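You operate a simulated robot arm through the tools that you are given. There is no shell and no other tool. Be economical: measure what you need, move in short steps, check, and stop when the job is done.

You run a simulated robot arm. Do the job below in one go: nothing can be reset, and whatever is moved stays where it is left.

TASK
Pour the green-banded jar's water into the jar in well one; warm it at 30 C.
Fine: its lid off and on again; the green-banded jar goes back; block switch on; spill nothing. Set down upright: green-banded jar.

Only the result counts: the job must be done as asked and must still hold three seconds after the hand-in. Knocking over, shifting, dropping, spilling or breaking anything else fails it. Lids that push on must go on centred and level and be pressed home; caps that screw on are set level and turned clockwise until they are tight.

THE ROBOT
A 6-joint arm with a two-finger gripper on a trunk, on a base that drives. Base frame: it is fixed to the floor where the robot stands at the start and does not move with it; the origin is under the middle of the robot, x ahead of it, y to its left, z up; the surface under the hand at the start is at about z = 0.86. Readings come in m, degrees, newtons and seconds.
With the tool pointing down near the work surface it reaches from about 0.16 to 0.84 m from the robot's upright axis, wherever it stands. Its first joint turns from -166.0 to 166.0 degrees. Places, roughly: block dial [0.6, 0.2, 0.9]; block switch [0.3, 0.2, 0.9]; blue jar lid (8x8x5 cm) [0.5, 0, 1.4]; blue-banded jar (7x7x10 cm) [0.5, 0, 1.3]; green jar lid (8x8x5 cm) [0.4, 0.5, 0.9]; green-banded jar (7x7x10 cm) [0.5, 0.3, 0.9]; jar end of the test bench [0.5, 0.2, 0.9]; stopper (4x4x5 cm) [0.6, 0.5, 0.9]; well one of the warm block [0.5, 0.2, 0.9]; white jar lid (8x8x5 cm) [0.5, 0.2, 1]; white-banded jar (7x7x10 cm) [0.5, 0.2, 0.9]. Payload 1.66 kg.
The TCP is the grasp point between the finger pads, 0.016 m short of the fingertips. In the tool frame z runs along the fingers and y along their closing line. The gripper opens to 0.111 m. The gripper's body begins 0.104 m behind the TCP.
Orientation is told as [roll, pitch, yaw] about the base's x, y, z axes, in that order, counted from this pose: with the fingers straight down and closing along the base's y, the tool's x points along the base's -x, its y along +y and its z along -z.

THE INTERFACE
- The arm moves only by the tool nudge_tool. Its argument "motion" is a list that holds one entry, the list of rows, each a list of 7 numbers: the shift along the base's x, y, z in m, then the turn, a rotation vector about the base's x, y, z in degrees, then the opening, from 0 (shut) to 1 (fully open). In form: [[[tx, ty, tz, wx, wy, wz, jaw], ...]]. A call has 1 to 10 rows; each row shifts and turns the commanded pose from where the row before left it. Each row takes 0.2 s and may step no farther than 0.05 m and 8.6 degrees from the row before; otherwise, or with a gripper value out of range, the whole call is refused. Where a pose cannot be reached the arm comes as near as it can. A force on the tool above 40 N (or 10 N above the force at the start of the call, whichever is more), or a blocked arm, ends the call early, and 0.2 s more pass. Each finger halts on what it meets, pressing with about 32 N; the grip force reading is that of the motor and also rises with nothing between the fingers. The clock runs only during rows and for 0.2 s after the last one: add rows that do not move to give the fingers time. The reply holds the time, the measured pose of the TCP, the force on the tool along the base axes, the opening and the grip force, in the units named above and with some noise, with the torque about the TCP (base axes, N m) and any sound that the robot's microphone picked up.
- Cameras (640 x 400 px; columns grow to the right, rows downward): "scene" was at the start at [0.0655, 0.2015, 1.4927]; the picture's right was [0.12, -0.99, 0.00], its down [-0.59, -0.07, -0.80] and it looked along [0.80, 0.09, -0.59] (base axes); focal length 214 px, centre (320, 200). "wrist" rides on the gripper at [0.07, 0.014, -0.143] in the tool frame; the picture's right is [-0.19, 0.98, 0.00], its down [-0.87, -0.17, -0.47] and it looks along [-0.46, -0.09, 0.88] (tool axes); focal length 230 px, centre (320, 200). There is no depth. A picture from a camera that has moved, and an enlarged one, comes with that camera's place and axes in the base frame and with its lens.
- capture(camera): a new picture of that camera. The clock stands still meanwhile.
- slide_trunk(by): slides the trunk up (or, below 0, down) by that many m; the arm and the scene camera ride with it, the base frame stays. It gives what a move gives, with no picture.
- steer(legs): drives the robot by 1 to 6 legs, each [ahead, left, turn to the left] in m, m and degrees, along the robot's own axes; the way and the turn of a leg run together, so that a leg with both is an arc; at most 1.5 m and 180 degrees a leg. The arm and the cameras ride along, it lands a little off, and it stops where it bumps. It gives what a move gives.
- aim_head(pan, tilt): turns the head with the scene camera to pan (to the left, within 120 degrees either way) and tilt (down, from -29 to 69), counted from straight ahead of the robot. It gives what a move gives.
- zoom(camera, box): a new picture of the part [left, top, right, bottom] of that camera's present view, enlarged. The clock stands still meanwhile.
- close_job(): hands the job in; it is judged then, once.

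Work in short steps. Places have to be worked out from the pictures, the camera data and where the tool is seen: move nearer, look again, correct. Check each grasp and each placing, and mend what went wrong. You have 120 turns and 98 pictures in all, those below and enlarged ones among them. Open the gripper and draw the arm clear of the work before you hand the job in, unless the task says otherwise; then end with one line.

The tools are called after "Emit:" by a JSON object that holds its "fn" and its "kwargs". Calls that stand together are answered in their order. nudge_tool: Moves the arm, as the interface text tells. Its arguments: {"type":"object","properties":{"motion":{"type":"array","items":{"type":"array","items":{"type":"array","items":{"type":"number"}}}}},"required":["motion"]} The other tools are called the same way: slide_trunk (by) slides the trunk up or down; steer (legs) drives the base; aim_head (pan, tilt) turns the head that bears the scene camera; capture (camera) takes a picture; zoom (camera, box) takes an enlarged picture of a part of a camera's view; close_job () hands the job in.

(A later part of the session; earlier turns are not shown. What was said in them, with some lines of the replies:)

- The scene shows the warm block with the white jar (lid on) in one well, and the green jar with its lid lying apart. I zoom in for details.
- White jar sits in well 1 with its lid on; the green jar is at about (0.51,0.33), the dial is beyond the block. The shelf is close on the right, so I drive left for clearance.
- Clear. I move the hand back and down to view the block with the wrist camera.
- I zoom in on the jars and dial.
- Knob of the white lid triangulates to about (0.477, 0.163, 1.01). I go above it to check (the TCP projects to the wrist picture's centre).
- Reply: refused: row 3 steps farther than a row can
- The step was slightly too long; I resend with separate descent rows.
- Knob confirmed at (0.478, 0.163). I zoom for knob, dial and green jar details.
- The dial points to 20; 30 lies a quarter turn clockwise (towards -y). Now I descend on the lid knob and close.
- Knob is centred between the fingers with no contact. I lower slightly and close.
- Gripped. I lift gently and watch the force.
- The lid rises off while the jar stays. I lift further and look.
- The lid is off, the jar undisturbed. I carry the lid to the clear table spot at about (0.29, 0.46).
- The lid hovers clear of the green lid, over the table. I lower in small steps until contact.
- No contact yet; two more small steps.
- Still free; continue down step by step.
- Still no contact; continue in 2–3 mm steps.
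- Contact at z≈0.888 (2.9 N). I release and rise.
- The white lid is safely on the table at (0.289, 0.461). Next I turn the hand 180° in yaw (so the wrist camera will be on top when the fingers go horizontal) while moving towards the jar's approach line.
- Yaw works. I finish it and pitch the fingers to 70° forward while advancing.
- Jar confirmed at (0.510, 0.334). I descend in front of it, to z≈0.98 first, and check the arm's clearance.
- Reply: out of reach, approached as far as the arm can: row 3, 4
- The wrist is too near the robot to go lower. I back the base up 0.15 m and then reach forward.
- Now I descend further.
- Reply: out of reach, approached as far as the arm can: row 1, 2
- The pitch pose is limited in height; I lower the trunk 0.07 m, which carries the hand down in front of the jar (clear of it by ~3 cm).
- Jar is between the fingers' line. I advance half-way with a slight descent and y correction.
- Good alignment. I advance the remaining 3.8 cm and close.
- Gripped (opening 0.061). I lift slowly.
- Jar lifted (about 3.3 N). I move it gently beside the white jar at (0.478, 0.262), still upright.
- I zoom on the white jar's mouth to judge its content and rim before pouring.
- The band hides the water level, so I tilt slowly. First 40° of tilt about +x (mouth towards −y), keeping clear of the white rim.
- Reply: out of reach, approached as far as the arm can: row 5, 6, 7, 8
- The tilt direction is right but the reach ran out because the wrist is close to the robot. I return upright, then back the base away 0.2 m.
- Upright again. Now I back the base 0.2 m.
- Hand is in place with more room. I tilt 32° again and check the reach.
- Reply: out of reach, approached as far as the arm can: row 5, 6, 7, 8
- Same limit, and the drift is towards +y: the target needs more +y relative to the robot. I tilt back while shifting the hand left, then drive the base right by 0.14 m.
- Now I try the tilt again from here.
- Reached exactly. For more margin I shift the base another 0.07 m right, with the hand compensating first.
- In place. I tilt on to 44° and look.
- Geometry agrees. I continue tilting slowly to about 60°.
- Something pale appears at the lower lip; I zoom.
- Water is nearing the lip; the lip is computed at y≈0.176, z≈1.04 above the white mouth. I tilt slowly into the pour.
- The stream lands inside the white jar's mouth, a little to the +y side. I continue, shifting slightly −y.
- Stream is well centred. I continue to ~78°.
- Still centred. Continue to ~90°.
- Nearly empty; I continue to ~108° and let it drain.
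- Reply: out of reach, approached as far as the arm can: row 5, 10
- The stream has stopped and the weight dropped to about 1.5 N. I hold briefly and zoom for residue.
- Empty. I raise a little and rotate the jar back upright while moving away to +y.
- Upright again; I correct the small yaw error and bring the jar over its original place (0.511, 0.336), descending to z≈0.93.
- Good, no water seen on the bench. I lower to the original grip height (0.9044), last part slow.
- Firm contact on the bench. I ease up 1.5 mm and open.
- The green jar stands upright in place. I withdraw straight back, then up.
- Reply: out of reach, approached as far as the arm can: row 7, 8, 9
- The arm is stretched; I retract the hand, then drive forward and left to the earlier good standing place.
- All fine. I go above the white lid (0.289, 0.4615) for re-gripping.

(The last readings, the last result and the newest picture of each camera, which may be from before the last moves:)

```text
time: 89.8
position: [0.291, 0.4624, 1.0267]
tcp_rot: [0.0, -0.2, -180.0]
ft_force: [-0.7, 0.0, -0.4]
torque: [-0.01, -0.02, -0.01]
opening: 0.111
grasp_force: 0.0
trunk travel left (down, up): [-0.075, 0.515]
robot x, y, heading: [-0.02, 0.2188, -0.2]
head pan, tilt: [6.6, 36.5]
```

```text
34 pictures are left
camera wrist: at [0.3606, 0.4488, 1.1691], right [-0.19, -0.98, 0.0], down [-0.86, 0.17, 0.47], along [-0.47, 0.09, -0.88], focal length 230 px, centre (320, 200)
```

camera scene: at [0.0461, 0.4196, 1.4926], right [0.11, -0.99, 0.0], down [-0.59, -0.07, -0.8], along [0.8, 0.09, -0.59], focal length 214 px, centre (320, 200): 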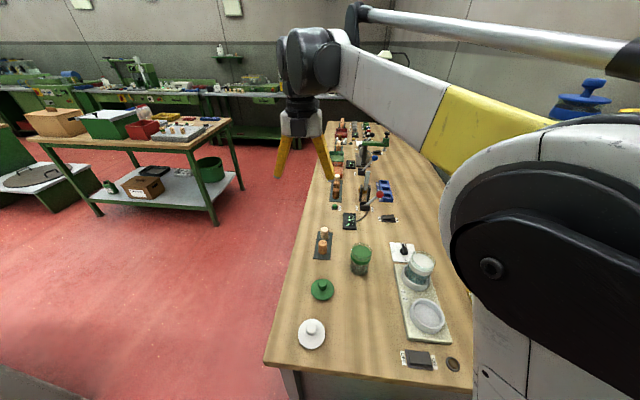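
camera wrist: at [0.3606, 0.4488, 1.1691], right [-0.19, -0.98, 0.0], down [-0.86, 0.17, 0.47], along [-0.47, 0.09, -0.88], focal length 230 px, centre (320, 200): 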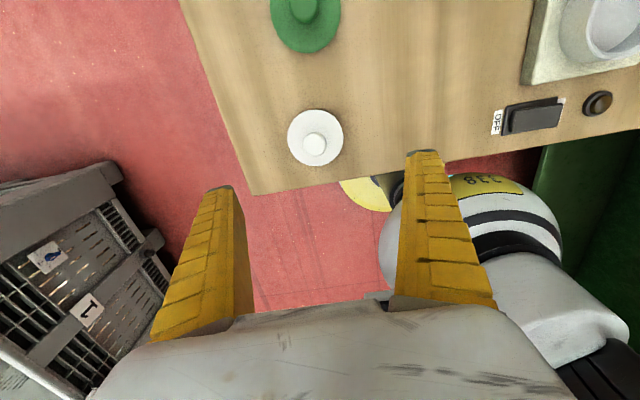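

The knob appears about 7 mm further +y than where I gripped. I lower to just above the knob to verify.

Emit:
{"fn": "nudge_tool", "kwargs": {"motion": [[[-0.003, 0.005, -0.04, 0, 0, 0, 1], [0, 0, -0.04, 0, 0, 0, 0.8], [0, 0, -0.015, 0, 0, 0, 0.7], [0, 0, 0, 0, 0, 0, 0.7]]]}}

Emit:
{"fn": "capture", "kwargs": {"camera": "wrist"}}

```text
time: 90.8
position: [0.2866, 0.4668, 0.9311]
tcp_rot: [0.0, -0.2, -179.9]
ft_force: [-0.6, 0.2, -0.3]
torque: [-0.01, 0.03, -0.02]
opening: 0.0791
grasp_force: 0.9
trunk travel left (down, up): [-0.075, 0.515]
robot x, y, heading: [-0.0198, 0.218, -0.4]
head pan, tilt: [6.6, 36.5]
```

```text
33 pictures are left
camera wrist: at [0.3569, 0.4533, 1.0731], right [-0.19, -0.98, 0.0], down [-0.86, 0.17, 0.47], along [-0.47, 0.09, -0.88], focal length 230 px, centre (320, 200)
```

wrist: 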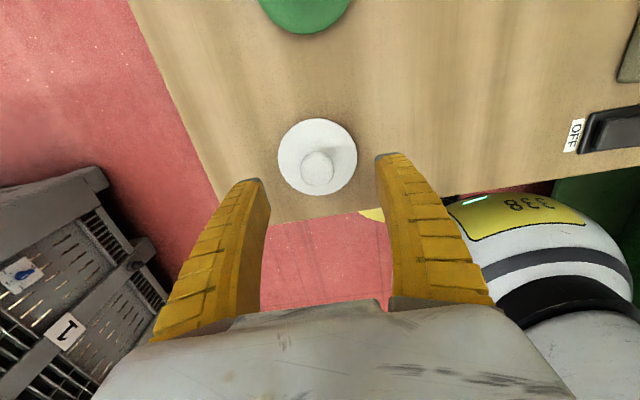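

Knob at about (0.288, 0.468). I lower onto it and close.

Emit:
{"fn": "nudge_tool", "kwargs": {"motion": [[[0.001, 0.001, -0.02, 0, 0, 0, 0.65], [0, 0, -0.015, 0, 0, 0, 0.6], [0, 0, -0.006, 0, 0, 0, 0.6], [0, 0, 0, 0, 0, 0, 0.6]]]}}

Emit:
{"fn": "zoom", "kwargs": {"camera": "wrist", "box": [220, 110, 420, 250]}}

```text
time: 91.8
position: [0.2875, 0.4675, 0.8906]
tcp_rot: [0.0, -0.1, -180.0]
ft_force: [0.2, 0.7, -0.2]
torque: [0.02, 0.0, 0.0]
opening: 0.0681
grasp_force: 0.8
trunk travel left (down, up): [-0.075, 0.515]
robot x, y, heading: [-0.0206, 0.218, -0.3]
head pan, tilt: [6.6, 36.5]
```

```text
2.86 times, centred on (320, 180) of wrist
camera zoom: at [0.3575, 0.455, 1.0331], right [-0.19, -0.98, 0.0], down [-0.86, 0.17, 0.47], along [-0.47, 0.09, -0.88], focal length 657 px, centre (320, 257)
```

zoom: 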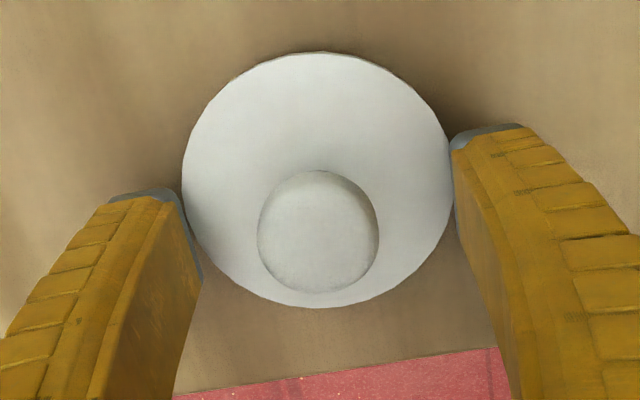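

Knob is ~4 mm towards +x of the earlier grip geometry; I correct, lower 2 mm and close.

Emit:
{"fn": "nudge_tool", "kwargs": {"motion": [[[0.004, 0, -0.002, 0, 0, 0, 0.55], [0, 0, 0, 0, 0, 0, 0.3], [0, 0, 0, 0, 0, 0, 0], [0, 0, 0, 0, 0, 0, 0], [0, 0, 0, 0, 0, 0, 0]]]}}

Emit:
{"fn": "zoom", "kwargs": {"camera": "wrist", "box": [220, 110, 420, 250]}}

```text
time: 93.0
position: [0.2919, 0.4669, 0.8893]
tcp_rot: [0.0, -0.2, -180.0]
ft_force: [0.0, -0.4, 0.5]
torque: [-0.02, 0.0, 0.0]
opening: 0.0163
grasp_force: 32.0
trunk travel left (down, up): [-0.075, 0.515]
robot x, y, heading: [-0.0204, 0.2196, -0.3]
head pan, tilt: [6.6, 36.5]
```

```text
2.86 times, centred on (320, 180) of wrist
camera zoom: at [0.3617, 0.4547, 1.031], right [-0.19, -0.98, 0.0], down [-0.86, 0.17, 0.47], along [-0.47, 0.09, -0.88], focal length 657 px, centre (320, 257)
```

zoom: 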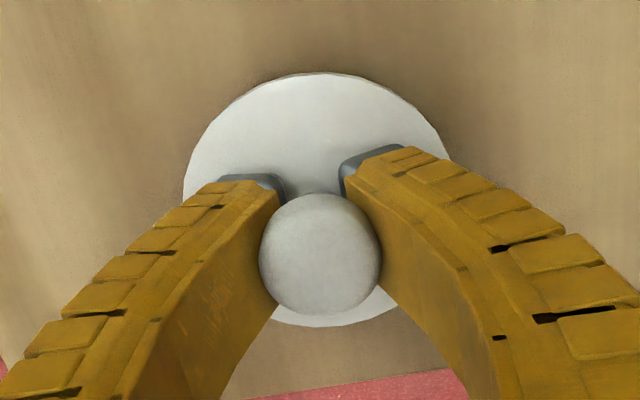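

Firm grip. I lift the lid and carry it over the white jar.

Emit:
{"fn": "nudge_tool", "kwargs": {"motion": [[[0, 0, 0.02, 0, 0, 0, 0], [0, 0, 0.045, 0, 0, 0, 0], [0, 0, 0.045, 0, 0, 0, 0], [0, 0, 0.045, 0, 0, 0, 0], [0, 0, 0.045, 0, 0, 0, 0], [0, 0, 0.04, 0, 0, 0, 0]]]}}

Emit:
{"fn": "nudge_tool", "kwargs": {"motion": [[[0.0232, -0.038, 0, 0, 0, 0, 0], [0.0232, -0.038, 0, 0, 0, 0, 0], [0.0232, -0.038, 0, 0, 0, 0, 0], [0.0232, -0.038, 0, 0, 0, 0, 0], [0.0232, -0.038, 0, 0, 0, 0, 0], [0.0232, -0.038, 0, 0, 0, 0, 0], [0.0232, -0.038, 0, 0, 0, 0, 0], [0.0232, -0.038, 0, 0, 0, 0, 0], [0, 0, 0, 0, 0, 0, 0]]]}}

Emit:
{"fn": "capture", "kwargs": {"camera": "wrist"}}

Emit:
{"fn": "zoom", "kwargs": {"camera": "scene", "box": [320, 190, 500, 350]}}

```text
time: 94.4
position: [0.2903, 0.4678, 1.1279]
tcp_rot: [0.0, -0.1, -180.0]
ft_force: [-0.2, 0.1, -0.2]
torque: [0.0, 0.0, 0.01]
opening: 0.0164
grasp_force: 32.0
trunk travel left (down, up): [-0.075, 0.515]
robot x, y, heading: [-0.0184, 0.2207, -0.2]
head pan, tilt: [6.6, 36.5]
```

```text
time: 96.4
position: [0.4679, 0.2665, 1.1293]
tcp_rot: [0.6, 0.1, 178.8]
ft_force: [0.9, 0.5, -0.9]
torque: [0.0, 0.01, -0.01]
opening: 0.0161
grasp_force: 31.6
out of reach, approached as far as the arm can: row 6, 7, 8
trunk travel left (down, up): [-0.075, 0.515]
robot x, y, heading: [-0.0167, 0.2192, 0.1]
head pan, tilt: [6.6, 36.5]
```

```text
30 pictures are left
camera wrist: at [0.5382, 0.2534, 1.2716], right [-0.21, -0.98, 0.01], down [-0.86, 0.19, 0.47], along [-0.46, 0.09, -0.88], focal length 230 px, centre (320, 200)
```

wrist: 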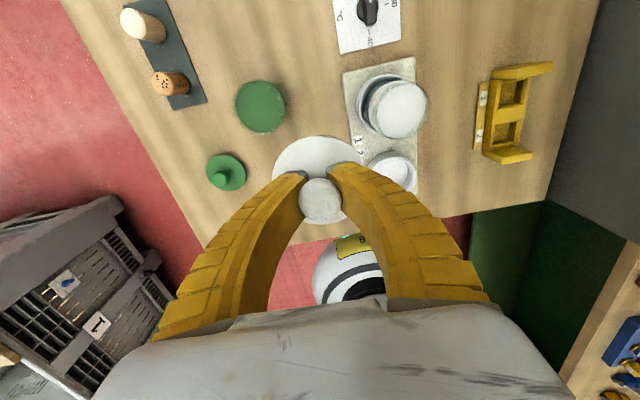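

```text
2.50 times, centred on (410, 270) of scene
camera zoom: at [0.0461, 0.4196, 1.4927], right [0.11, -0.99, 0.0], down [-0.59, -0.07, -0.8], along [0.8, 0.09, -0.59], focal length 536 px, centre (95, 25)
```

zoom: 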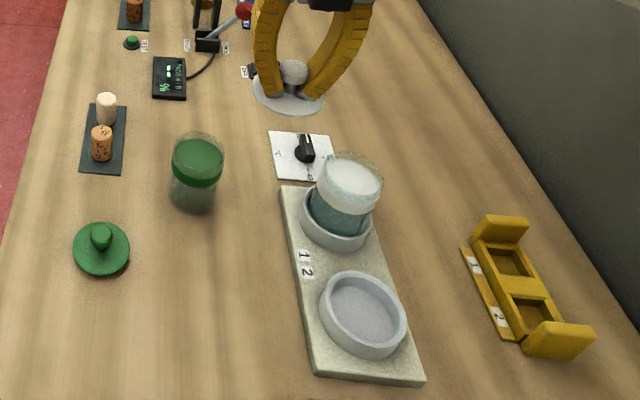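

That is the wrist-roll joint limit at yaw 180. I turn the hand back to yaw 0 in place.

Emit:
{"fn": "nudge_tool", "kwargs": {"motion": [[[0, 0, 0, 0, 0, -8.5, 0], [0, 0, 0, 0, 0, -8.5, 0], [0, 0, 0, 0, 0, -8.5, 0], [0, 0, 0, 0, 0, -8.5, 0], [0, 0, 0, 0, 0, -8.5, 0], [0, 0, 0, 0, 0, -8.5, 0], [0, 0, 0, 0, 0, -8.5, 0], [0, 0, 0, 0, 0, -8.5, 0], [0, 0, 0, 0, 0, -8.5, 0], [0, 0, 0, 0, 0, -8.5, 0]]]}}

Emit:
{"fn": "nudge_tool", "kwargs": {"motion": [[[0, 0, 0, 0, 0, -8.5, 0], [0, 0, 0, 0, 0, -8.5, 0], [0, 0, 0, 0, 0, -8.5, 0], [0, 0, 0, 0, 0, -8.5, 0], [0, 0, 0, 0, 0, -8.5, 0], [0, 0, 0, 0, 0, -8.5, 0], [0, 0, 0, 0, 0, -8.5, 0], [0, 0, 0, 0, 0, -8.5, 0], [0, 0, 0, 0, 0, -8.5, 0], [0, 0, 0, 0, 0, -8.5, 0]]]}}

```text
time: 98.6
position: [0.4682, 0.2666, 1.1287]
tcp_rot: [0.0, -0.1, 94.8]
ft_force: [0.6, 0.0, -1.2]
torque: [0.02, -0.04, -0.02]
opening: 0.016
grasp_force: 32.1
trunk travel left (down, up): [-0.075, 0.515]
robot x, y, heading: [-0.0215, 0.2163, -0.3]
head pan, tilt: [6.6, 36.5]
```

```text
time: 100.8
position: [0.4676, 0.2664, 1.129]
tcp_rot: [0.0, 0.0, 9.8]
ft_force: [0.2, -0.3, -0.2]
torque: [-0.04, 0.02, 0.02]
opening: 0.016
grasp_force: 31.8
trunk travel left (down, up): [-0.075, 0.515]
robot x, y, heading: [-0.0211, 0.2196, -0.2]
head pan, tilt: [6.6, 36.5]
```

I finish the yaw and move above the white jar.

Emit:
{"fn": "nudge_tool", "kwargs": {"motion": [[[0.003, -0.034, 0, 0, 0, -8.5, 0], [0.003, -0.034, 0, 0, 0, -1.3, 0], [0.0038, -0.035, 0, 0, 0, 0, 0], [0, 0, -0.03, 0, 0, 0, 0], [0, 0, 0, 0, 0, 0, 0]]]}}

Emit:
{"fn": "capture", "kwargs": {"camera": "wrist"}}

Emit:
{"fn": "zoom", "kwargs": {"camera": "scene", "box": [340, 190, 500, 310]}}

```text
time: 102.0
position: [0.4779, 0.1636, 1.097]
tcp_rot: [0.1, -0.1, 0.3]
ft_force: [-1.2, 0.5, 0.5]
torque: [-0.03, 0.06, -0.01]
opening: 0.0158
grasp_force: 32.0
trunk travel left (down, up): [-0.075, 0.515]
robot x, y, heading: [-0.0207, 0.2193, -0.0]
head pan, tilt: [6.6, 36.5]
```

```text
28 pictures are left
camera wrist: at [0.4077, 0.1778, 1.2402], right [0.19, 0.98, 0.0], down [0.87, -0.16, 0.47], along [0.47, -0.09, -0.88], focal length 230 px, centre (320, 200)
```

wrist: 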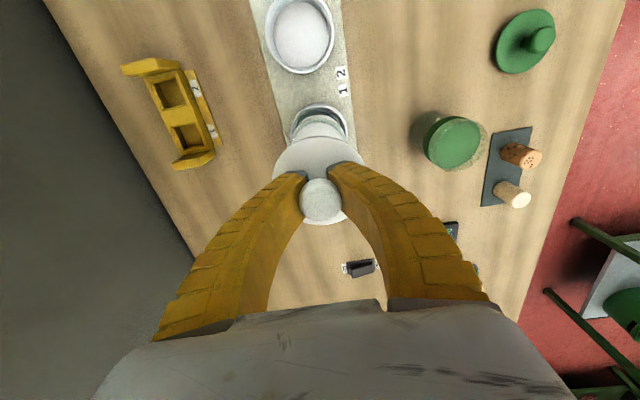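

```text
3.33 times, centred on (420, 250) of scene
camera zoom: at [0.0461, 0.4197, 1.4927], right [0.11, -0.99, 0.0], down [-0.59, -0.07, -0.8], along [0.8, 0.09, -0.59], focal length 715 px, centre (-13, 33)
```

zoom: 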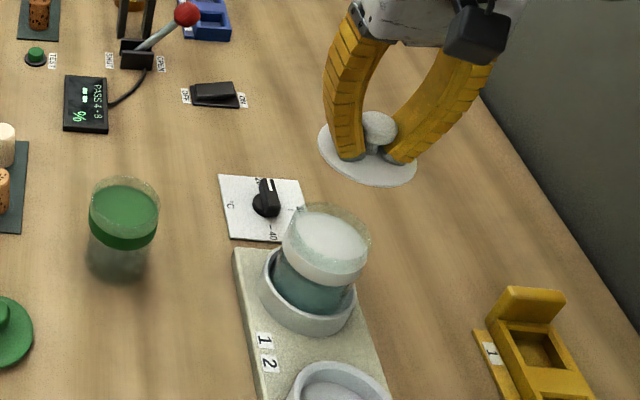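

Aligned over the untouched jar. I lower to just above the rim and check.

Emit:
{"fn": "nudge_tool", "kwargs": {"motion": [[[0, 0, -0.035, 0, 0, 0, 0], [0, 0, -0.03, 0, 0, 0, 0], [0, 0, -0.012, 0, 0, 0, 0], [0, 0, 0, 0, 0, 0, 0]]]}}

Emit:
{"fn": "zoom", "kwargs": {"camera": "scene", "box": [370, 220, 466, 300]}}

Emit:
{"fn": "zoom", "kwargs": {"camera": "wrist", "box": [220, 80, 420, 220]}}

```text
time: 103.0
position: [0.4766, 0.1649, 1.0212]
tcp_rot: [0.0, -0.1, 0.1]
ft_force: [0.6, 0.2, -0.5]
torque: [0.02, 0.01, -0.04]
opening: 0.0158
grasp_force: 32.0
trunk travel left (down, up): [-0.075, 0.515]
robot x, y, heading: [-0.0191, 0.2217, -0.1]
head pan, tilt: [6.6, 36.5]
```

```text
5.00 times, centred on (418, 260) of scene
camera zoom: at [0.0461, 0.4195, 1.4927], right [0.11, -0.99, 0.0], down [-0.59, -0.07, -0.8], along [0.8, 0.09, -0.59], focal length 1072 px, centre (-170, -100)
```

zoom: 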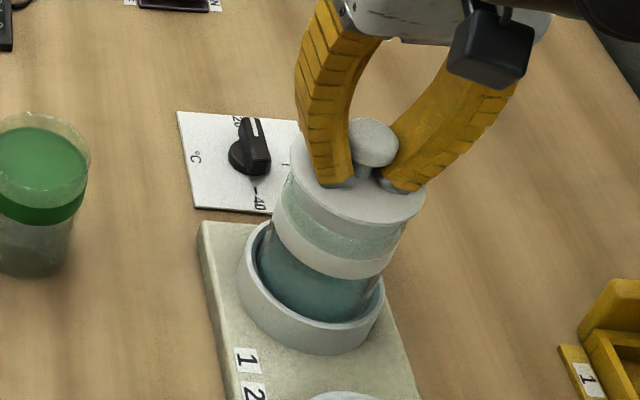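

```text
2.86 times, centred on (320, 150) of wrist
camera zoom: at [0.4074, 0.178, 1.1637], right [0.19, 0.98, 0.0], down [0.87, -0.16, 0.47], along [0.47, -0.09, -0.88], focal length 657 px, centre (320, 343)
```

zoom: 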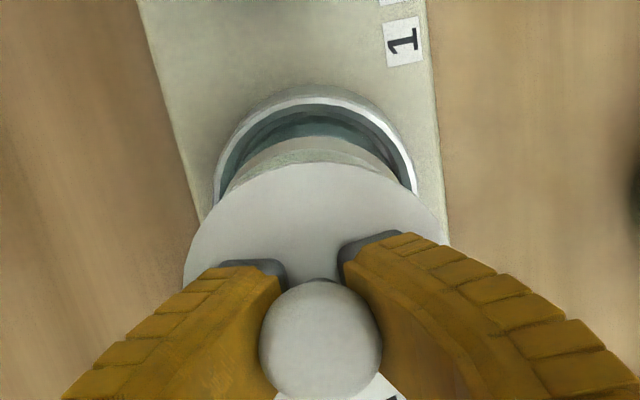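

Centred. I lower slowly onto the jar, watching the force.

Emit:
{"fn": "nudge_tool", "kwargs": {"motion": [[[0, 0, -0.006, 0, 0, 0, 0], [0, 0, -0.005, 0, 0, 0, 0], [0, 0, -0.003, 0, 0, 0, 0], [0, 0, 0, 0, 0, 0, 0]]]}}

Emit:
{"fn": "nudge_tool", "kwargs": {"motion": [[[0, 0, -0.002, 0, 0, 0, 0], [0, 0, 0, 0, 0, 0, 0]]]}}

Emit:
{"fn": "nudge_tool", "kwargs": {"motion": [[[0, 0, -0.002, 0, 0, 0, 0], [0, 0, 0, 0, 0, 0, 0]]]}}

```text
time: 104.0
position: [0.477, 0.1647, 1.0067]
tcp_rot: [0.0, -0.1, 0.2]
ft_force: [0.6, 0.0, -0.6]
torque: [0.0, -0.02, -0.01]
opening: 0.0161
grasp_force: 31.9
trunk travel left (down, up): [-0.075, 0.515]
robot x, y, heading: [-0.022, 0.2188, -0.3]
head pan, tilt: [6.6, 36.5]
```

```text
time: 104.6
position: [0.4763, 0.1639, 1.0064]
tcp_rot: [0.0, -0.1, 0.2]
ft_force: [0.6, 0.2, 0.4]
torque: [-0.02, 0.0, 0.0]
opening: 0.0161
grasp_force: 32.2
trunk travel left (down, up): [-0.075, 0.515]
robot x, y, heading: [-0.0215, 0.2174, -0.2]
head pan, tilt: [6.6, 36.5]
```

```text
time: 105.2
position: [0.4782, 0.1629, 1.0041]
tcp_rot: [0.0, -0.1, 0.2]
ft_force: [1.3, -0.5, -0.1]
torque: [0.02, 0.02, 0.0]
opening: 0.0159
grasp_force: 32.1
trunk travel left (down, up): [-0.075, 0.515]
robot x, y, heading: [-0.0226, 0.2176, 0.0]
head pan, tilt: [6.6, 36.5]
```

Still free; a few more small steps until it seats.

Emit:
{"fn": "nudge_tool", "kwargs": {"motion": [[[0, 0, -0.002, 0, 0, 0, 0], [0, 0, 0, 0, 0, 0, 0]]]}}

Emit:
{"fn": "nudge_tool", "kwargs": {"motion": [[[0, 0, -0.002, 0, 0, 0, 0], [0, 0, 0, 0, 0, 0, 0]]]}}

Emit:
{"fn": "nudge_tool", "kwargs": {"motion": [[[0, 0, -0.0015, 0, 0, 0, 0], [0, 0, 0, 0, 0, 0, 0]]]}}

```text
time: 105.8
position: [0.4761, 0.163, 1.0015]
tcp_rot: [0.0, 0.0, 0.3]
ft_force: [1.0, 0.5, 1.8]
torque: [0.04, 0.04, -0.01]
opening: 0.0161
grasp_force: 32.1
trunk travel left (down, up): [-0.075, 0.515]
robot x, y, heading: [-0.0199, 0.2179, 0.2]
head pan, tilt: [6.6, 36.5]
```

```text
time: 106.4
position: [0.4758, 0.1638, 1.0006]
tcp_rot: [0.1, -0.2, 0.1]
ft_force: [2.2, -1.8, 9.3]
torque: [-0.04, -0.03, 0.04]
opening: 0.0157
grasp_force: 31.9
trunk travel left (down, up): [-0.075, 0.515]
robot x, y, heading: [-0.0204, 0.2158, -0.3]
head pan, tilt: [6.6, 36.5]
```

```text
time: 107.0
position: [0.4769, 0.1638, 0.9984]
tcp_rot: [0.0, -0.3, 0.3]
ft_force: [6.0, -4.4, 21.5]
torque: [-0.07, -0.26, -0.02]
opening: 0.016
grasp_force: 32.1
trunk travel left (down, up): [-0.075, 0.515]
robot x, y, heading: [-0.0205, 0.2163, -0.3]
head pan, tilt: [6.6, 36.5]
```

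Seated with 21 N. I ease off, release and rise, then inspect.

Emit:
{"fn": "nudge_tool", "kwargs": {"motion": [[[0, 0, 0.0015, 0, 0, 0, 0], [0, 0, 0, 0, 0, 0, 0.25], [0, 0, 0, 0, 0, 0, 0.45], [0, 0, 0, 0, 0, 0, 0.6], [0, 0, 0.03, 0, 0, 0, 0.6], [0, 0, 0.03, 0, 0, 0, 0.6], [0, 0, 0, 0, 0, 0, 0.6]]]}}

Emit:
{"fn": "zoom", "kwargs": {"camera": "scene", "box": [370, 220, 466, 300]}}

Emit:
{"fn": "zoom", "kwargs": {"camera": "wrist", "box": [220, 80, 420, 220]}}

```text
time: 108.6
position: [0.4767, 0.1637, 1.0601]
tcp_rot: [0.0, -0.1, 0.1]
ft_force: [0.7, 0.8, -0.1]
torque: [0.0, -0.02, 0.01]
opening: 0.0684
grasp_force: 1.0
trunk travel left (down, up): [-0.075, 0.515]
robot x, y, heading: [-0.0226, 0.2196, -0.0]
head pan, tilt: [6.6, 36.5]
```

```text
5.00 times, centred on (418, 260) of scene
camera zoom: at [0.046, 0.4195, 1.4927], right [0.11, -0.99, 0.0], down [-0.59, -0.07, -0.8], along [0.8, 0.09, -0.59], focal length 1072 px, centre (-170, -100)
```

zoom: 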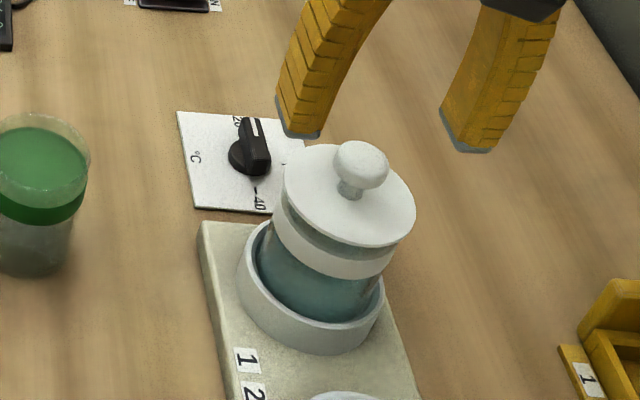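

```text
2.86 times, centred on (320, 150) of wrist
camera zoom: at [0.4075, 0.1774, 1.2024], right [0.19, 0.98, 0.0], down [0.87, -0.16, 0.47], along [0.47, -0.09, -0.88], focal length 657 px, centre (320, 343)
```

zoom: 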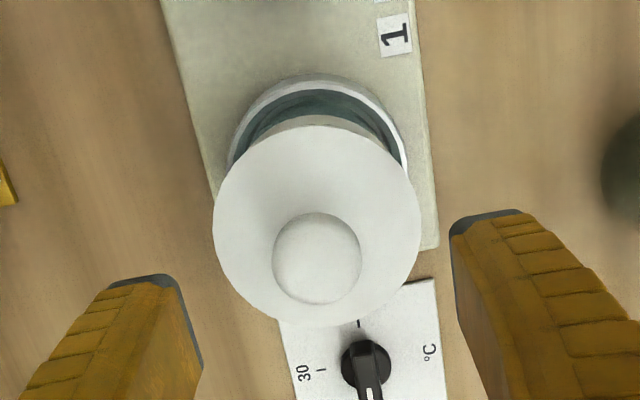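

The lid sits level and centred. I press it home with closed fingertips on the knob's top.

Emit:
{"fn": "nudge_tool", "kwargs": {"motion": [[[0, 0, 0, 0, 0, 0, 0], [0, 0, 0, 0, 0, 0, 0], [0, 0, 0, 0, 0, 0, 0], [0, 0, -0.02, 0, 0, 0, 0], [0, 0, -0.008, 0, 0, 0, 0], [0, 0, 0, 0, 0, 0, 0]]]}}

Emit:
{"fn": "nudge_tool", "kwargs": {"motion": [[[0, 0, -0.003, 0, 0, 0, 0], [0, 0, -0.002, 0, 0, 0, 0], [0, 0, -0.002, 0, 0, 0, 0], [0, 0, -0.002, 0, 0, 0, 0], [0, 0, -0.002, 0, 0, 0, 0], [0, 0, -0.002, 0, 0, 0, 0], [0, 0, -0.002, 0, 0, 0, 0]]]}}

```text
time: 110.0
position: [0.4775, 0.1634, 1.0325]
tcp_rot: [0.0, -0.1, 0.2]
ft_force: [-0.1, 1.0, -0.2]
torque: [0.01, 0.02, 0.03]
opening: 0.0001
grasp_force: 28.5
trunk travel left (down, up): [-0.075, 0.515]
robot x, y, heading: [-0.0182, 0.2181, 0.1]
head pan, tilt: [6.6, 36.5]
```

```text
time: 111.6
position: [0.4756, 0.1634, 1.0169]
tcp_rot: [0.0, -0.2, 0.2]
ft_force: [1.9, 0.2, 27.1]
torque: [-0.06, -0.13, -0.04]
opening: 0.0083
grasp_force: 27.3
trunk travel left (down, up): [-0.075, 0.515]
robot x, y, heading: [-0.0204, 0.2181, -0.2]
head pan, tilt: [6.6, 36.5]
```

Pressed with 27 N. I open a bit and rise, then verify.

Emit:
{"fn": "nudge_tool", "kwargs": {"motion": [[[0, 0, 0.003, 0, 0, 0, 0.3], [0, 0, 0, 0, 0, 0, 0.5], [0, 0, 0.04, 0, 0, 0, 0.5], [0, 0, 0.05, 0, 0, 0, 0.5], [0, 0, 0, 0, 0, 0, 0.5]]]}}

Emit:
{"fn": "zoom", "kwargs": {"camera": "scene", "box": [370, 220, 466, 300]}}

Emit:
{"fn": "zoom", "kwargs": {"camera": "wrist", "box": [260, 110, 420, 230]}}

```text
time: 112.8
position: [0.4771, 0.1634, 1.1094]
tcp_rot: [0.1, 0.0, 0.1]
ft_force: [-0.2, -0.3, -0.5]
torque: [-0.02, 0.0, 0.03]
opening: 0.0575
grasp_force: 1.1
trunk travel left (down, up): [-0.075, 0.515]
robot x, y, heading: [-0.0167, 0.2216, -0.2]
head pan, tilt: [6.6, 36.5]
```

```text
5.00 times, centred on (418, 260) of scene
camera zoom: at [0.0459, 0.4196, 1.4927], right [0.11, -0.99, 0.0], down [-0.59, -0.07, -0.8], along [0.8, 0.09, -0.59], focal length 1072 px, centre (-170, -100)
```

zoom: 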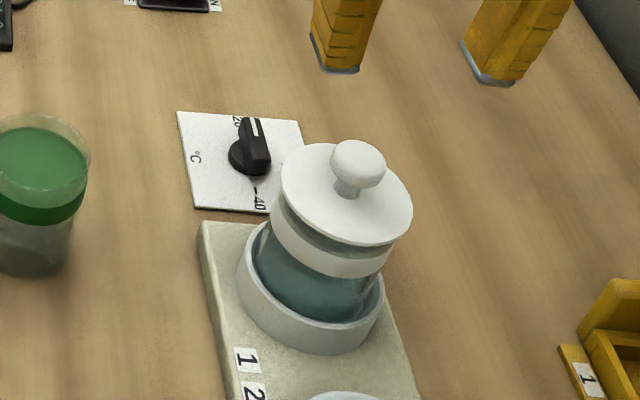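

```text
3.33 times, centred on (340, 170) of wrist
camera zoom: at [0.4079, 0.1769, 1.2523], right [0.19, 0.98, 0.0], down [0.86, -0.16, 0.47], along [0.47, -0.09, -0.88], focal length 767 px, centre (253, 300)
```

zoom: 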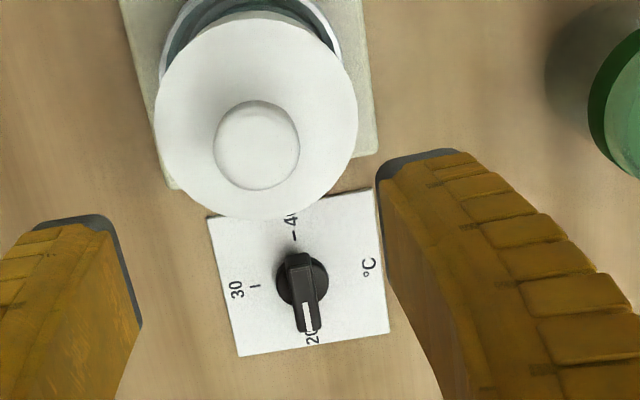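

Lid fine. Now the dial at about (0.602, 0.166); I move above it and look.

Emit:
{"fn": "nudge_tool", "kwargs": {"motion": [[[0.042, 0.001, 0, 0, 0, 0, 0.5], [0.042, 0.001, 0, 0, 0, 0, 0.5], [0.041, 0.001, 0, 0, 0, 0, 0.5], [0, 0, -0.05, 0, 0, 0, 0.5], [0, 0, -0.05, 0, 0, 0, 0.5], [0, 0, -0.02, 0, 0, 0, 0.5], [0, 0, 0, 0, 0, 0, 0.5]]]}}

Emit:
{"fn": "zoom", "kwargs": {"camera": "wrist", "box": [220, 80, 420, 220]}}

```text
time: 114.4
position: [0.6011, 0.1666, 0.9899]
tcp_rot: [0.0, -0.1, 0.2]
ft_force: [-0.3, -0.6, -0.8]
torque: [-0.02, 0.03, -0.01]
opening: 0.0573
grasp_force: 1.1
trunk travel left (down, up): [-0.075, 0.515]
robot x, y, heading: [-0.019, 0.2167, 0.0]
head pan, tilt: [6.6, 36.5]
```

```text
2.86 times, centred on (320, 150) of wrist
camera zoom: at [0.5322, 0.1808, 1.1322], right [0.19, 0.98, 0.0], down [0.87, -0.16, 0.47], along [0.47, -0.09, -0.88], focal length 657 px, centre (320, 343)
```

zoom: 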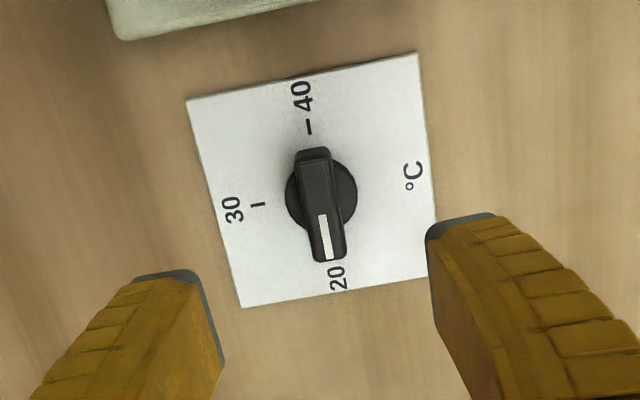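

Dial axis at about (0.604, 0.167). I lower over the handle with the fingers either side.

Emit:
{"fn": "nudge_tool", "kwargs": {"motion": [[[0.003, 0.0005, -0.04, 0, 0, 0, 0.5], [0, 0, -0.03, 0, 0, 0, 0.45], [0, 0, -0.02, 0, 0, 0, 0.4], [0, 0, 0, 0, 0, 0, 0.4]]]}}

Emit:
{"fn": "zoom", "kwargs": {"camera": "wrist", "box": [220, 110, 420, 250]}}

Emit:
{"fn": "zoom", "kwargs": {"camera": "scene", "box": [350, 190, 470, 290]}}

```text
time: 115.4
position: [0.6048, 0.168, 0.9009]
tcp_rot: [0.1, -0.1, 0.1]
ft_force: [0.3, -0.3, 0.1]
torque: [0.0, 0.0, -0.02]
opening: 0.0466
grasp_force: 1.3
trunk travel left (down, up): [-0.075, 0.515]
robot x, y, heading: [-0.0241, 0.2181, -0.1]
head pan, tilt: [6.6, 36.5]
```

```text
2.86 times, centred on (320, 180) of wrist
camera zoom: at [0.5357, 0.1815, 1.0427], right [0.19, 0.98, 0.0], down [0.87, -0.16, 0.47], along [0.47, -0.09, -0.88], focal length 657 px, centre (320, 257)
```

zoom: 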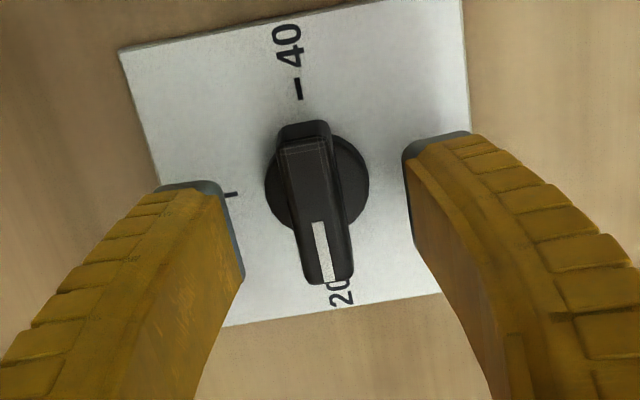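

```text
4.00 times, centred on (410, 240) of scene
camera zoom: at [0.0461, 0.4195, 1.4927], right [0.11, -0.99, 0.0], down [-0.59, -0.07, -0.8], along [0.8, 0.09, -0.59], focal length 858 px, centre (-40, 40)
```

zoom: 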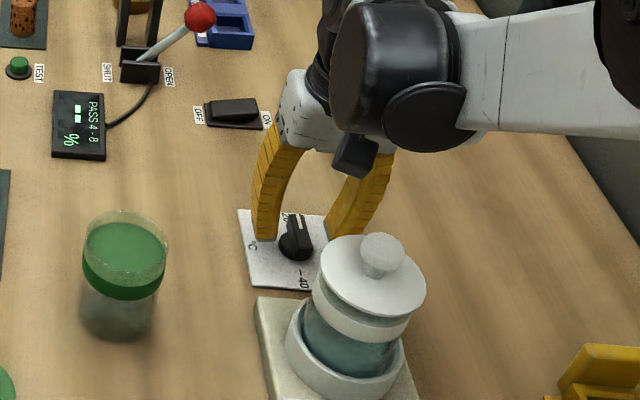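

Aligned. I lower 1 cm and close on the handle.

Emit:
{"fn": "nudge_tool", "kwargs": {"motion": [[[0, 0, -0.005, 0, 0, 0, 0.35], [0, 0, -0.004, 0, 0, 0, 0.3], [0, 0, 0, 0, 0, 0, 0.1], [0, 0, 0, 0, 0, 0, 0], [0, 0, 0, 0, 0, 0, 0]]]}}

Emit:
{"fn": "zoom", "kwargs": {"camera": "wrist", "box": [220, 110, 420, 250]}}

```text
time: 116.6
position: [0.6045, 0.1669, 0.8916]
tcp_rot: [0.0, -0.2, 0.1]
ft_force: [3.4, -3.7, 8.6]
torque: [-0.04, -0.01, -0.03]
opening: 0.0104
grasp_force: 34.0
trunk travel left (down, up): [-0.075, 0.515]
robot x, y, heading: [-0.0201, 0.2181, -0.4]
head pan, tilt: [6.6, 36.5]
```

```text
2.86 times, centred on (320, 180) of wrist
camera zoom: at [0.5352, 0.1808, 1.0338], right [0.19, 0.98, 0.0], down [0.86, -0.16, 0.47], along [0.47, -0.09, -0.88], focal length 657 px, centre (320, 257)
```

zoom: 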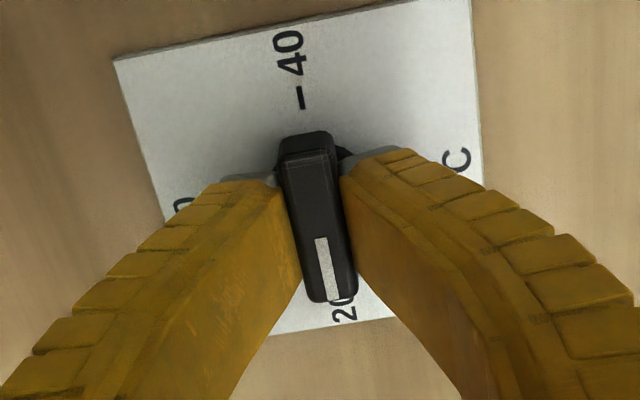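

Handle gripped. I ease up 1 mm and turn clockwise, first 49°.

Emit:
{"fn": "nudge_tool", "kwargs": {"motion": [[[0, 0, 0.001, 0, 0, 0, 0], [0, 0, 0, 0, 0, -7, 0], [0, 0, 0, 0, 0, -7, 0], [0, 0, 0, 0, 0, -7, 0], [0, 0, 0, 0, 0, -7, 0], [0, 0, 0, 0, 0, -7, 0], [0, 0, 0, 0, 0, -7, 0], [0, 0, 0, 0, 0, -7, 0], [0, 0, 0, 0, 0, 0, 0]]]}}

Emit:
{"fn": "zoom", "kwargs": {"camera": "wrist", "box": [220, 110, 420, 250]}}

```text
time: 118.6
position: [0.604, 0.1662, 0.8919]
tcp_rot: [0.0, -0.2, -48.9]
ft_force: [2.9, -4.4, 7.8]
torque: [-0.03, -0.02, -0.02]
opening: 0.0103
grasp_force: 33.7
trunk travel left (down, up): [-0.075, 0.515]
robot x, y, heading: [-0.0214, 0.2209, -0.3]
head pan, tilt: [6.6, 36.5]
```

```text
2.86 times, centred on (320, 180) of wrist
camera zoom: at [0.5695, 0.2291, 1.034], right [0.86, 0.5, 0.0], down [0.44, -0.76, 0.47], along [0.24, -0.41, -0.88], focal length 657 px, centre (320, 257)
```

zoom: 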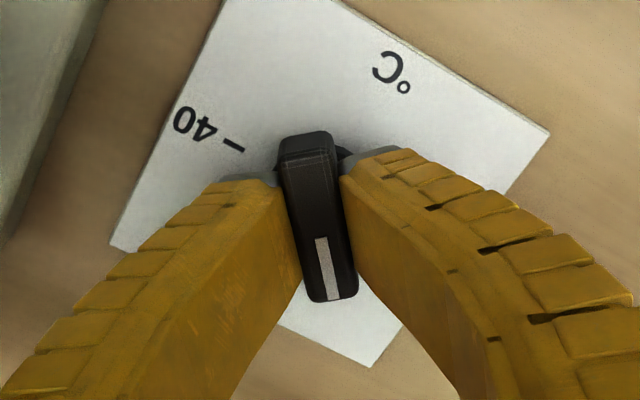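

It turns. I complete the quarter turn.

Emit:
{"fn": "nudge_tool", "kwargs": {"motion": [[[0, 0, 0, 0, 0, -7, 0], [0, 0, 0, 0, 0, -7, 0], [0, 0, 0, 0, 0, -7, 0], [0, 0, 0, 0, 0, -7, 0], [0, 0, 0, 0, 0, -7, 0], [0, 0, 0, 0, 0, -6, 0], [0, 0, 0, 0, 0, 0, 0]]]}}

Emit:
{"fn": "zoom", "kwargs": {"camera": "wrist", "box": [220, 110, 420, 250]}}

```text
time: 120.2
position: [0.6057, 0.1661, 0.8925]
tcp_rot: [0.0, -0.2, -89.9]
ft_force: [1.6, -7.1, 6.2]
torque: [-0.14, 0.0, 0.01]
opening: 0.0093
grasp_force: 33.5
trunk travel left (down, up): [-0.075, 0.515]
robot x, y, heading: [-0.0174, 0.2158, 0.1]
head pan, tilt: [6.6, 36.5]
```

```text
2.86 times, centred on (320, 180) of wrist
camera zoom: at [0.6189, 0.2375, 1.0344], right [0.98, -0.19, 0.0], down [-0.17, -0.86, 0.47], along [-0.09, -0.47, -0.88], focal length 657 px, centre (320, 257)
```

zoom: 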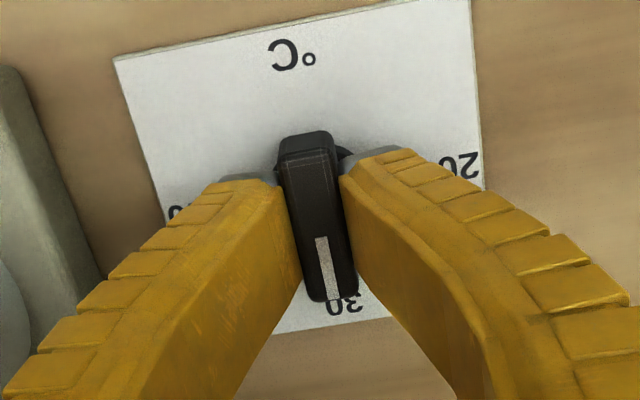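

The pointer stands at 30, same geometry as before at 20. I release and rise.

Emit:
{"fn": "nudge_tool", "kwargs": {"motion": [[[0, 0, 0.001, 0, 0, 0, 0.1], [0, 0, 0, 0, 0, 0, 0.25], [0, 0, 0, 0, 0, 0, 0.35], [0, 0, 0.03, 0, 0, 0, 0.35], [0, 0, 0.05, 0, 0, 0, 0.35], [0, 0, 0.05, 0, 0, 0, 0.35], [0, 0, 0.05, 0, 0, 0, 0.35], [0, 0, 0, 0, 0, 0, 0.35]]]}}

Emit:
{"fn": "zoom", "kwargs": {"camera": "wrist", "box": [240, 80, 400, 200]}}

```text
time: 122.0
position: [0.604, 0.1678, 1.0729]
tcp_rot: [-0.1, -0.1, -89.9]
ft_force: [-0.1, 0.8, 0.5]
torque: [-0.02, -0.02, -0.01]
opening: 0.0414
grasp_force: 1.9
trunk travel left (down, up): [-0.075, 0.515]
robot x, y, heading: [-0.0185, 0.2195, -0.2]
head pan, tilt: [6.6, 36.5]
```

```text
3.33 times, centred on (320, 140) of wrist
camera zoom: at [0.6183, 0.2376, 1.2162], right [0.98, -0.19, 0.0], down [-0.16, -0.87, 0.47], along [-0.09, -0.47, -0.88], focal length 767 px, centre (320, 400)
```

zoom: 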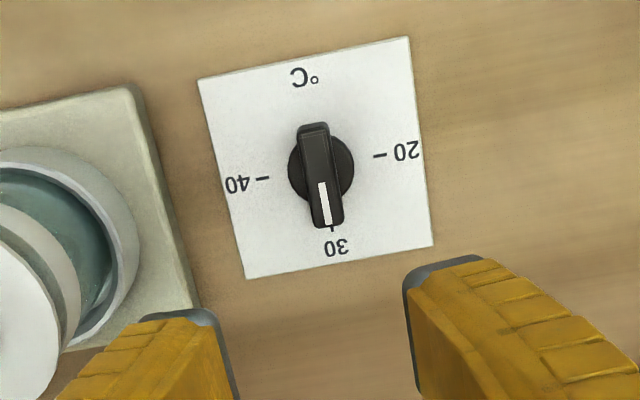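

The pointer is exactly on the 30 mark. I raise and go to the block switch, turning the hand back to yaw 0.

Emit:
{"fn": "nudge_tool", "kwargs": {"motion": [[[0, 0, 0.05, 0, 0, 0, 0.35], [-0.035, 0.002, 0, 0, 0, 8.5, 0.2], [-0.035, 0.002, 0, 0, 0, 8.5, 0], [-0.035, 0.002, 0, 0, 0, 8.5, 0], [-0.035, 0.002, 0, 0, 0, 8.5, 0], [-0.035, 0.002, 0, 0, 0, 8.5, 0], [-0.035, 0.002, 0, 0, 0, 8.5, 0], [-0.035, 0.002, 0, 0, 0, 8.5, 0], [-0.035, 0.002, 0, 0, 0, 8.5, 0], [-0.035, 0.002, 0, 0, 0, 8.5, 0]]]}}

Emit:
{"fn": "nudge_tool", "kwargs": {"motion": [[[-0.027, 0, 0, 0, 0, 8.5, 0], [0, 0, -0.04, 0, 0, 5, 0], [0, 0, -0.05, 0, 0, 0, 0], [0, 0, 0, 0, 0, 0, 0]]]}}

Emit:
{"fn": "capture", "kwargs": {"camera": "wrist"}}

```text
time: 124.2
position: [0.288, 0.1868, 1.1239]
tcp_rot: [0.0, -0.2, -13.0]
ft_force: [0.1, -0.1, 0.5]
torque: [0.02, 0.0, -0.03]
opening: 0.0
grasp_force: 28.3
trunk travel left (down, up): [-0.075, 0.515]
robot x, y, heading: [-0.0189, 0.2177, -0.4]
head pan, tilt: [6.6, 36.5]
```

```text
time: 125.2
position: [0.2621, 0.1856, 1.0327]
tcp_rot: [0.1, 0.0, 0.2]
ft_force: [0.1, -0.2, 0.9]
torque: [0.04, 0.04, 0.0]
opening: 0.0
grasp_force: 28.1
trunk travel left (down, up): [-0.075, 0.515]
robot x, y, heading: [-0.0205, 0.2194, -0.4]
head pan, tilt: [6.6, 36.5]
```

```text
13 pictures are left
camera wrist: at [0.1921, 0.1993, 1.1748], right [0.19, 0.98, 0.0], down [0.87, -0.16, 0.47], along [0.47, -0.09, -0.88], focal length 230 px, centre (320, 200)
```

wrist: 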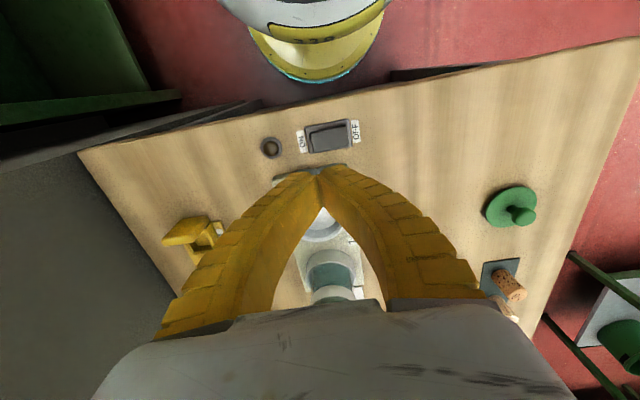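

Rocker centre at about (0.2625, 0.196), its ON half near y≈0.182. I lower closed fingertips over the ON half.

Emit:
{"fn": "nudge_tool", "kwargs": {"motion": [[[0, -0.0025, -0.05, 0, 0, 0, 0], [0, 0, -0.05, 0, 0, 0, 0], [0, 0, -0.02, 0, 0, 0, 0], [0, 0, 0, 0, 0, 0, 0]]]}}

Emit:
{"fn": "zoom", "kwargs": {"camera": "wrist", "box": [220, 90, 420, 230]}}

```text
time: 126.2
position: [0.2627, 0.1818, 0.9134]
tcp_rot: [0.0, -0.1, 0.1]
ft_force: [0.5, 0.3, 0.0]
torque: [-0.02, 0.01, 0.0]
opening: 0.0001
grasp_force: 29.2
trunk travel left (down, up): [-0.075, 0.515]
robot x, y, heading: [-0.022, 0.2188, -0.2]
head pan, tilt: [6.6, 36.5]
```

```text
2.86 times, centred on (320, 160) of wrist
camera zoom: at [0.1929, 0.1965, 1.0555], right [0.19, 0.98, 0.0], down [0.87, -0.16, 0.47], along [0.47, -0.09, -0.88], focal length 657 px, centre (320, 314)
```

zoom: 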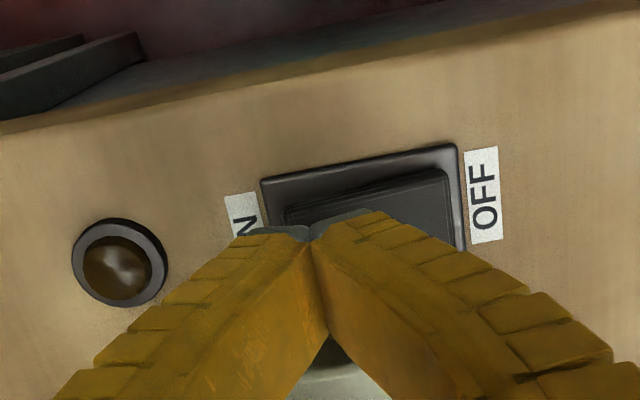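

The tips are over the ON side. I press in small steps.

Emit:
{"fn": "nudge_tool", "kwargs": {"motion": [[[0, 0, -0.006, 0, 0, 0, 0], [0, 0, -0.004, 0, 0, 0, 0], [0, 0, -0.003, 0, 0, 0, 0], [0, 0, -0.002, 0, 0, 0, 0], [0, 0, 0, 0, 0, 0, 0]]]}}

Emit:
{"fn": "nudge_tool", "kwargs": {"motion": [[[0, 0, -0.002, 0, 0, 0, 0], [0, 0, -0.002, 0, 0, 0, 0], [0, 0, 0, 0, 0, 0, 0]]]}}

```text
time: 127.4
position: [0.2642, 0.1827, 0.899]
tcp_rot: [0.0, 0.0, 0.2]
ft_force: [0.2, 0.3, 0.7]
torque: [0.0, 0.0, 0.04]
opening: 0.0001
grasp_force: 28.3
trunk travel left (down, up): [-0.075, 0.515]
robot x, y, heading: [-0.0179, 0.22, -0.0]
head pan, tilt: [6.6, 36.5]
```

```text
time: 128.2
position: [0.2624, 0.1831, 0.8952]
tcp_rot: [0.0, -0.1, 0.3]
ft_force: [0.1, -0.3, 0.1]
torque: [0.01, 0.01, 0.01]
opening: 0.0
grasp_force: 28.7
trunk travel left (down, up): [-0.075, 0.515]
robot x, y, heading: [-0.0177, 0.2165, -0.3]
head pan, tilt: [6.6, 36.5]
```

Emit:
{"fn": "nudge_tool", "kwargs": {"motion": [[[0, 0, -0.002, 0, 0, 0, 0], [0, 0, -0.002, 0, 0, 0, 0], [0, 0, 0, 0, 0, 0, 0]]]}}

Emit:
{"fn": "nudge_tool", "kwargs": {"motion": [[[0, 0, -0.002, 0, 0, 0, 0], [0, 0, -0.002, 0, 0, 0, 0], [0, 0, 0, 0, 0, 0, 0]]]}}

```text
time: 129.0
position: [0.2635, 0.1829, 0.8916]
tcp_rot: [-0.1, -0.1, 0.2]
ft_force: [0.3, 0.0, 0.5]
torque: [0.04, -0.01, -0.04]
opening: 0.0001
grasp_force: 28.4
trunk travel left (down, up): [-0.075, 0.515]
robot x, y, heading: [-0.0212, 0.2169, -0.3]
head pan, tilt: [6.6, 36.5]
```

```text
time: 129.8
position: [0.2616, 0.1823, 0.8847]
tcp_rot: [0.0, -0.2, 0.2]
ft_force: [2.9, -2.5, 16.6]
torque: [0.2, -0.01, -0.03]
opening: 0.0003
grasp_force: 28.9
trunk travel left (down, up): [-0.075, 0.515]
robot x, y, heading: [-0.0206, 0.2173, -0.0]
head pan, tilt: [6.6, 36.5]
```

Contact at 17 N; I press slightly more.

Emit:
{"fn": "nudge_tool", "kwargs": {"motion": [[[0, 0, -0.0015, 0, 0, 0, 0], [0, 0, -0.001, 0, 0, 0, 0], [0, 0, 0, 0, 0, 0, 0]]]}}

Emit:
{"fn": "zoom", "kwargs": {"camera": "wrist", "box": [220, 90, 420, 230]}}

```text
time: 130.6
position: [0.2636, 0.1838, 0.8849]
tcp_rot: [-0.1, -0.2, 0.2]
ft_force: [2.8, -2.3, 22.4]
torque: [0.27, 0.01, -0.05]
opening: 0.0007
grasp_force: 28.3
trunk travel left (down, up): [-0.075, 0.515]
robot x, y, heading: [-0.0197, 0.22, -0.4]
head pan, tilt: [6.6, 36.5]
```

```text
2.86 times, centred on (320, 160) of wrist
camera zoom: at [0.1933, 0.1969, 1.0256], right [0.19, 0.98, 0.0], down [0.86, -0.16, 0.47], along [0.47, -0.09, -0.88], focal length 657 px, centre (320, 314)
```

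zoom: 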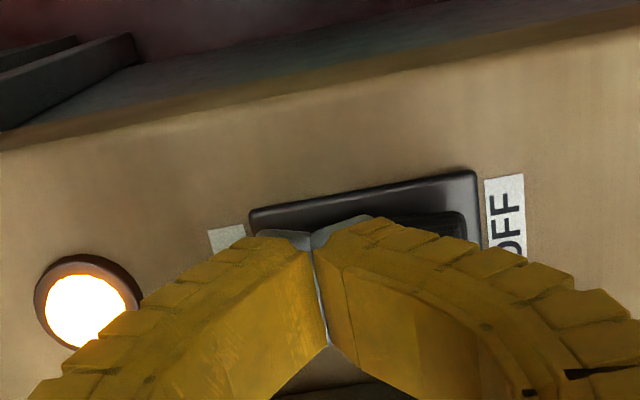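

The lamp is lit: the block is on. I raise the hand straight up and clear, and open the gripper.

Emit:
{"fn": "nudge_tool", "kwargs": {"motion": [[[0, 0, 0.02, 0, 0, 0, 0], [0, 0, 0.05, 0, 0, 0, 0], [0, 0, 0.05, 0, 0, 0, 0.5], [0, 0, 0.05, 0, 0, 0, 1], [0, 0.03, 0.04, 0, 0, 0, 1], [0, 0.04, 0.03, 0, 0, 0, 1], [0, 0.04, 0, 0, 0, 0, 1], [0, 0, 0, 0, 0, 0, 1]]]}}

Emit:
{"fn": "capture", "kwargs": {"camera": "scene"}}

Emit:
{"fn": "capture", "kwargs": {"camera": "wrist"}}

```text
time: 132.4
position: [0.2633, 0.2927, 1.1238]
tcp_rot: [0.0, -0.1, 0.2]
ft_force: [0.1, -0.3, -0.4]
torque: [0.01, 0.04, 0.0]
opening: 0.1105
grasp_force: 0.1
trunk travel left (down, up): [-0.075, 0.515]
robot x, y, heading: [-0.0173, 0.2197, 0.1]
head pan, tilt: [6.6, 36.5]
```

```text
10 pictures are left
camera scene: at [0.0461, 0.4195, 1.4927], right [0.11, -0.99, 0.0], down [-0.59, -0.07, -0.8], along [0.8, 0.09, -0.59], focal length 214 px, centre (320, 200)
```

scene: 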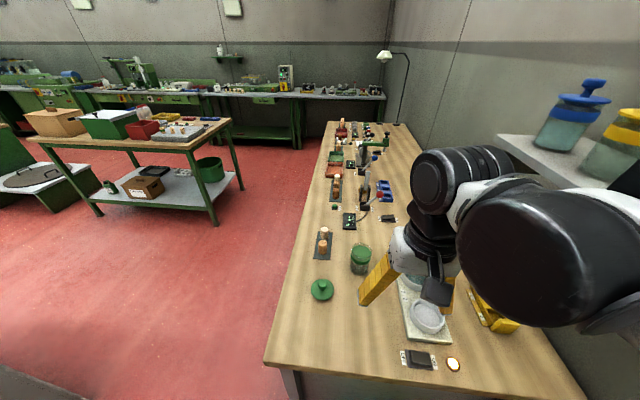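

```text
9 pictures are left
camera wrist: at [0.1938, 0.3071, 1.2656], right [0.19, 0.98, 0.0], down [0.86, -0.16, 0.47], along [0.47, -0.09, -0.88], focal length 230 px, centre (320, 200)
```

wrist: 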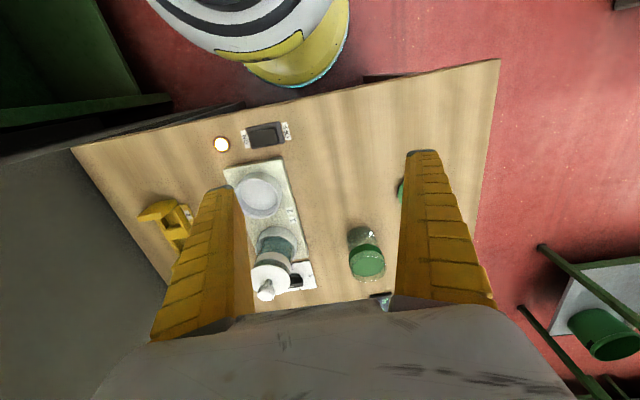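

The lamp stays lit, the lid is on, the dial is at 30, the green jar stands back in its place and the bench is dry. I hand the job in.

Emit:
{"fn": "close_job", "kwargs": {}}

```text
The job is handed in.
```

The green-banded jar's water is in the white-banded jar in well one. That jar's lid is back on and pressed home, the dial is at 30 °C, and the block is on with its lamp lit. The emptied green-banded jar stands upright in its old place, and I saw no spill in the pictures.
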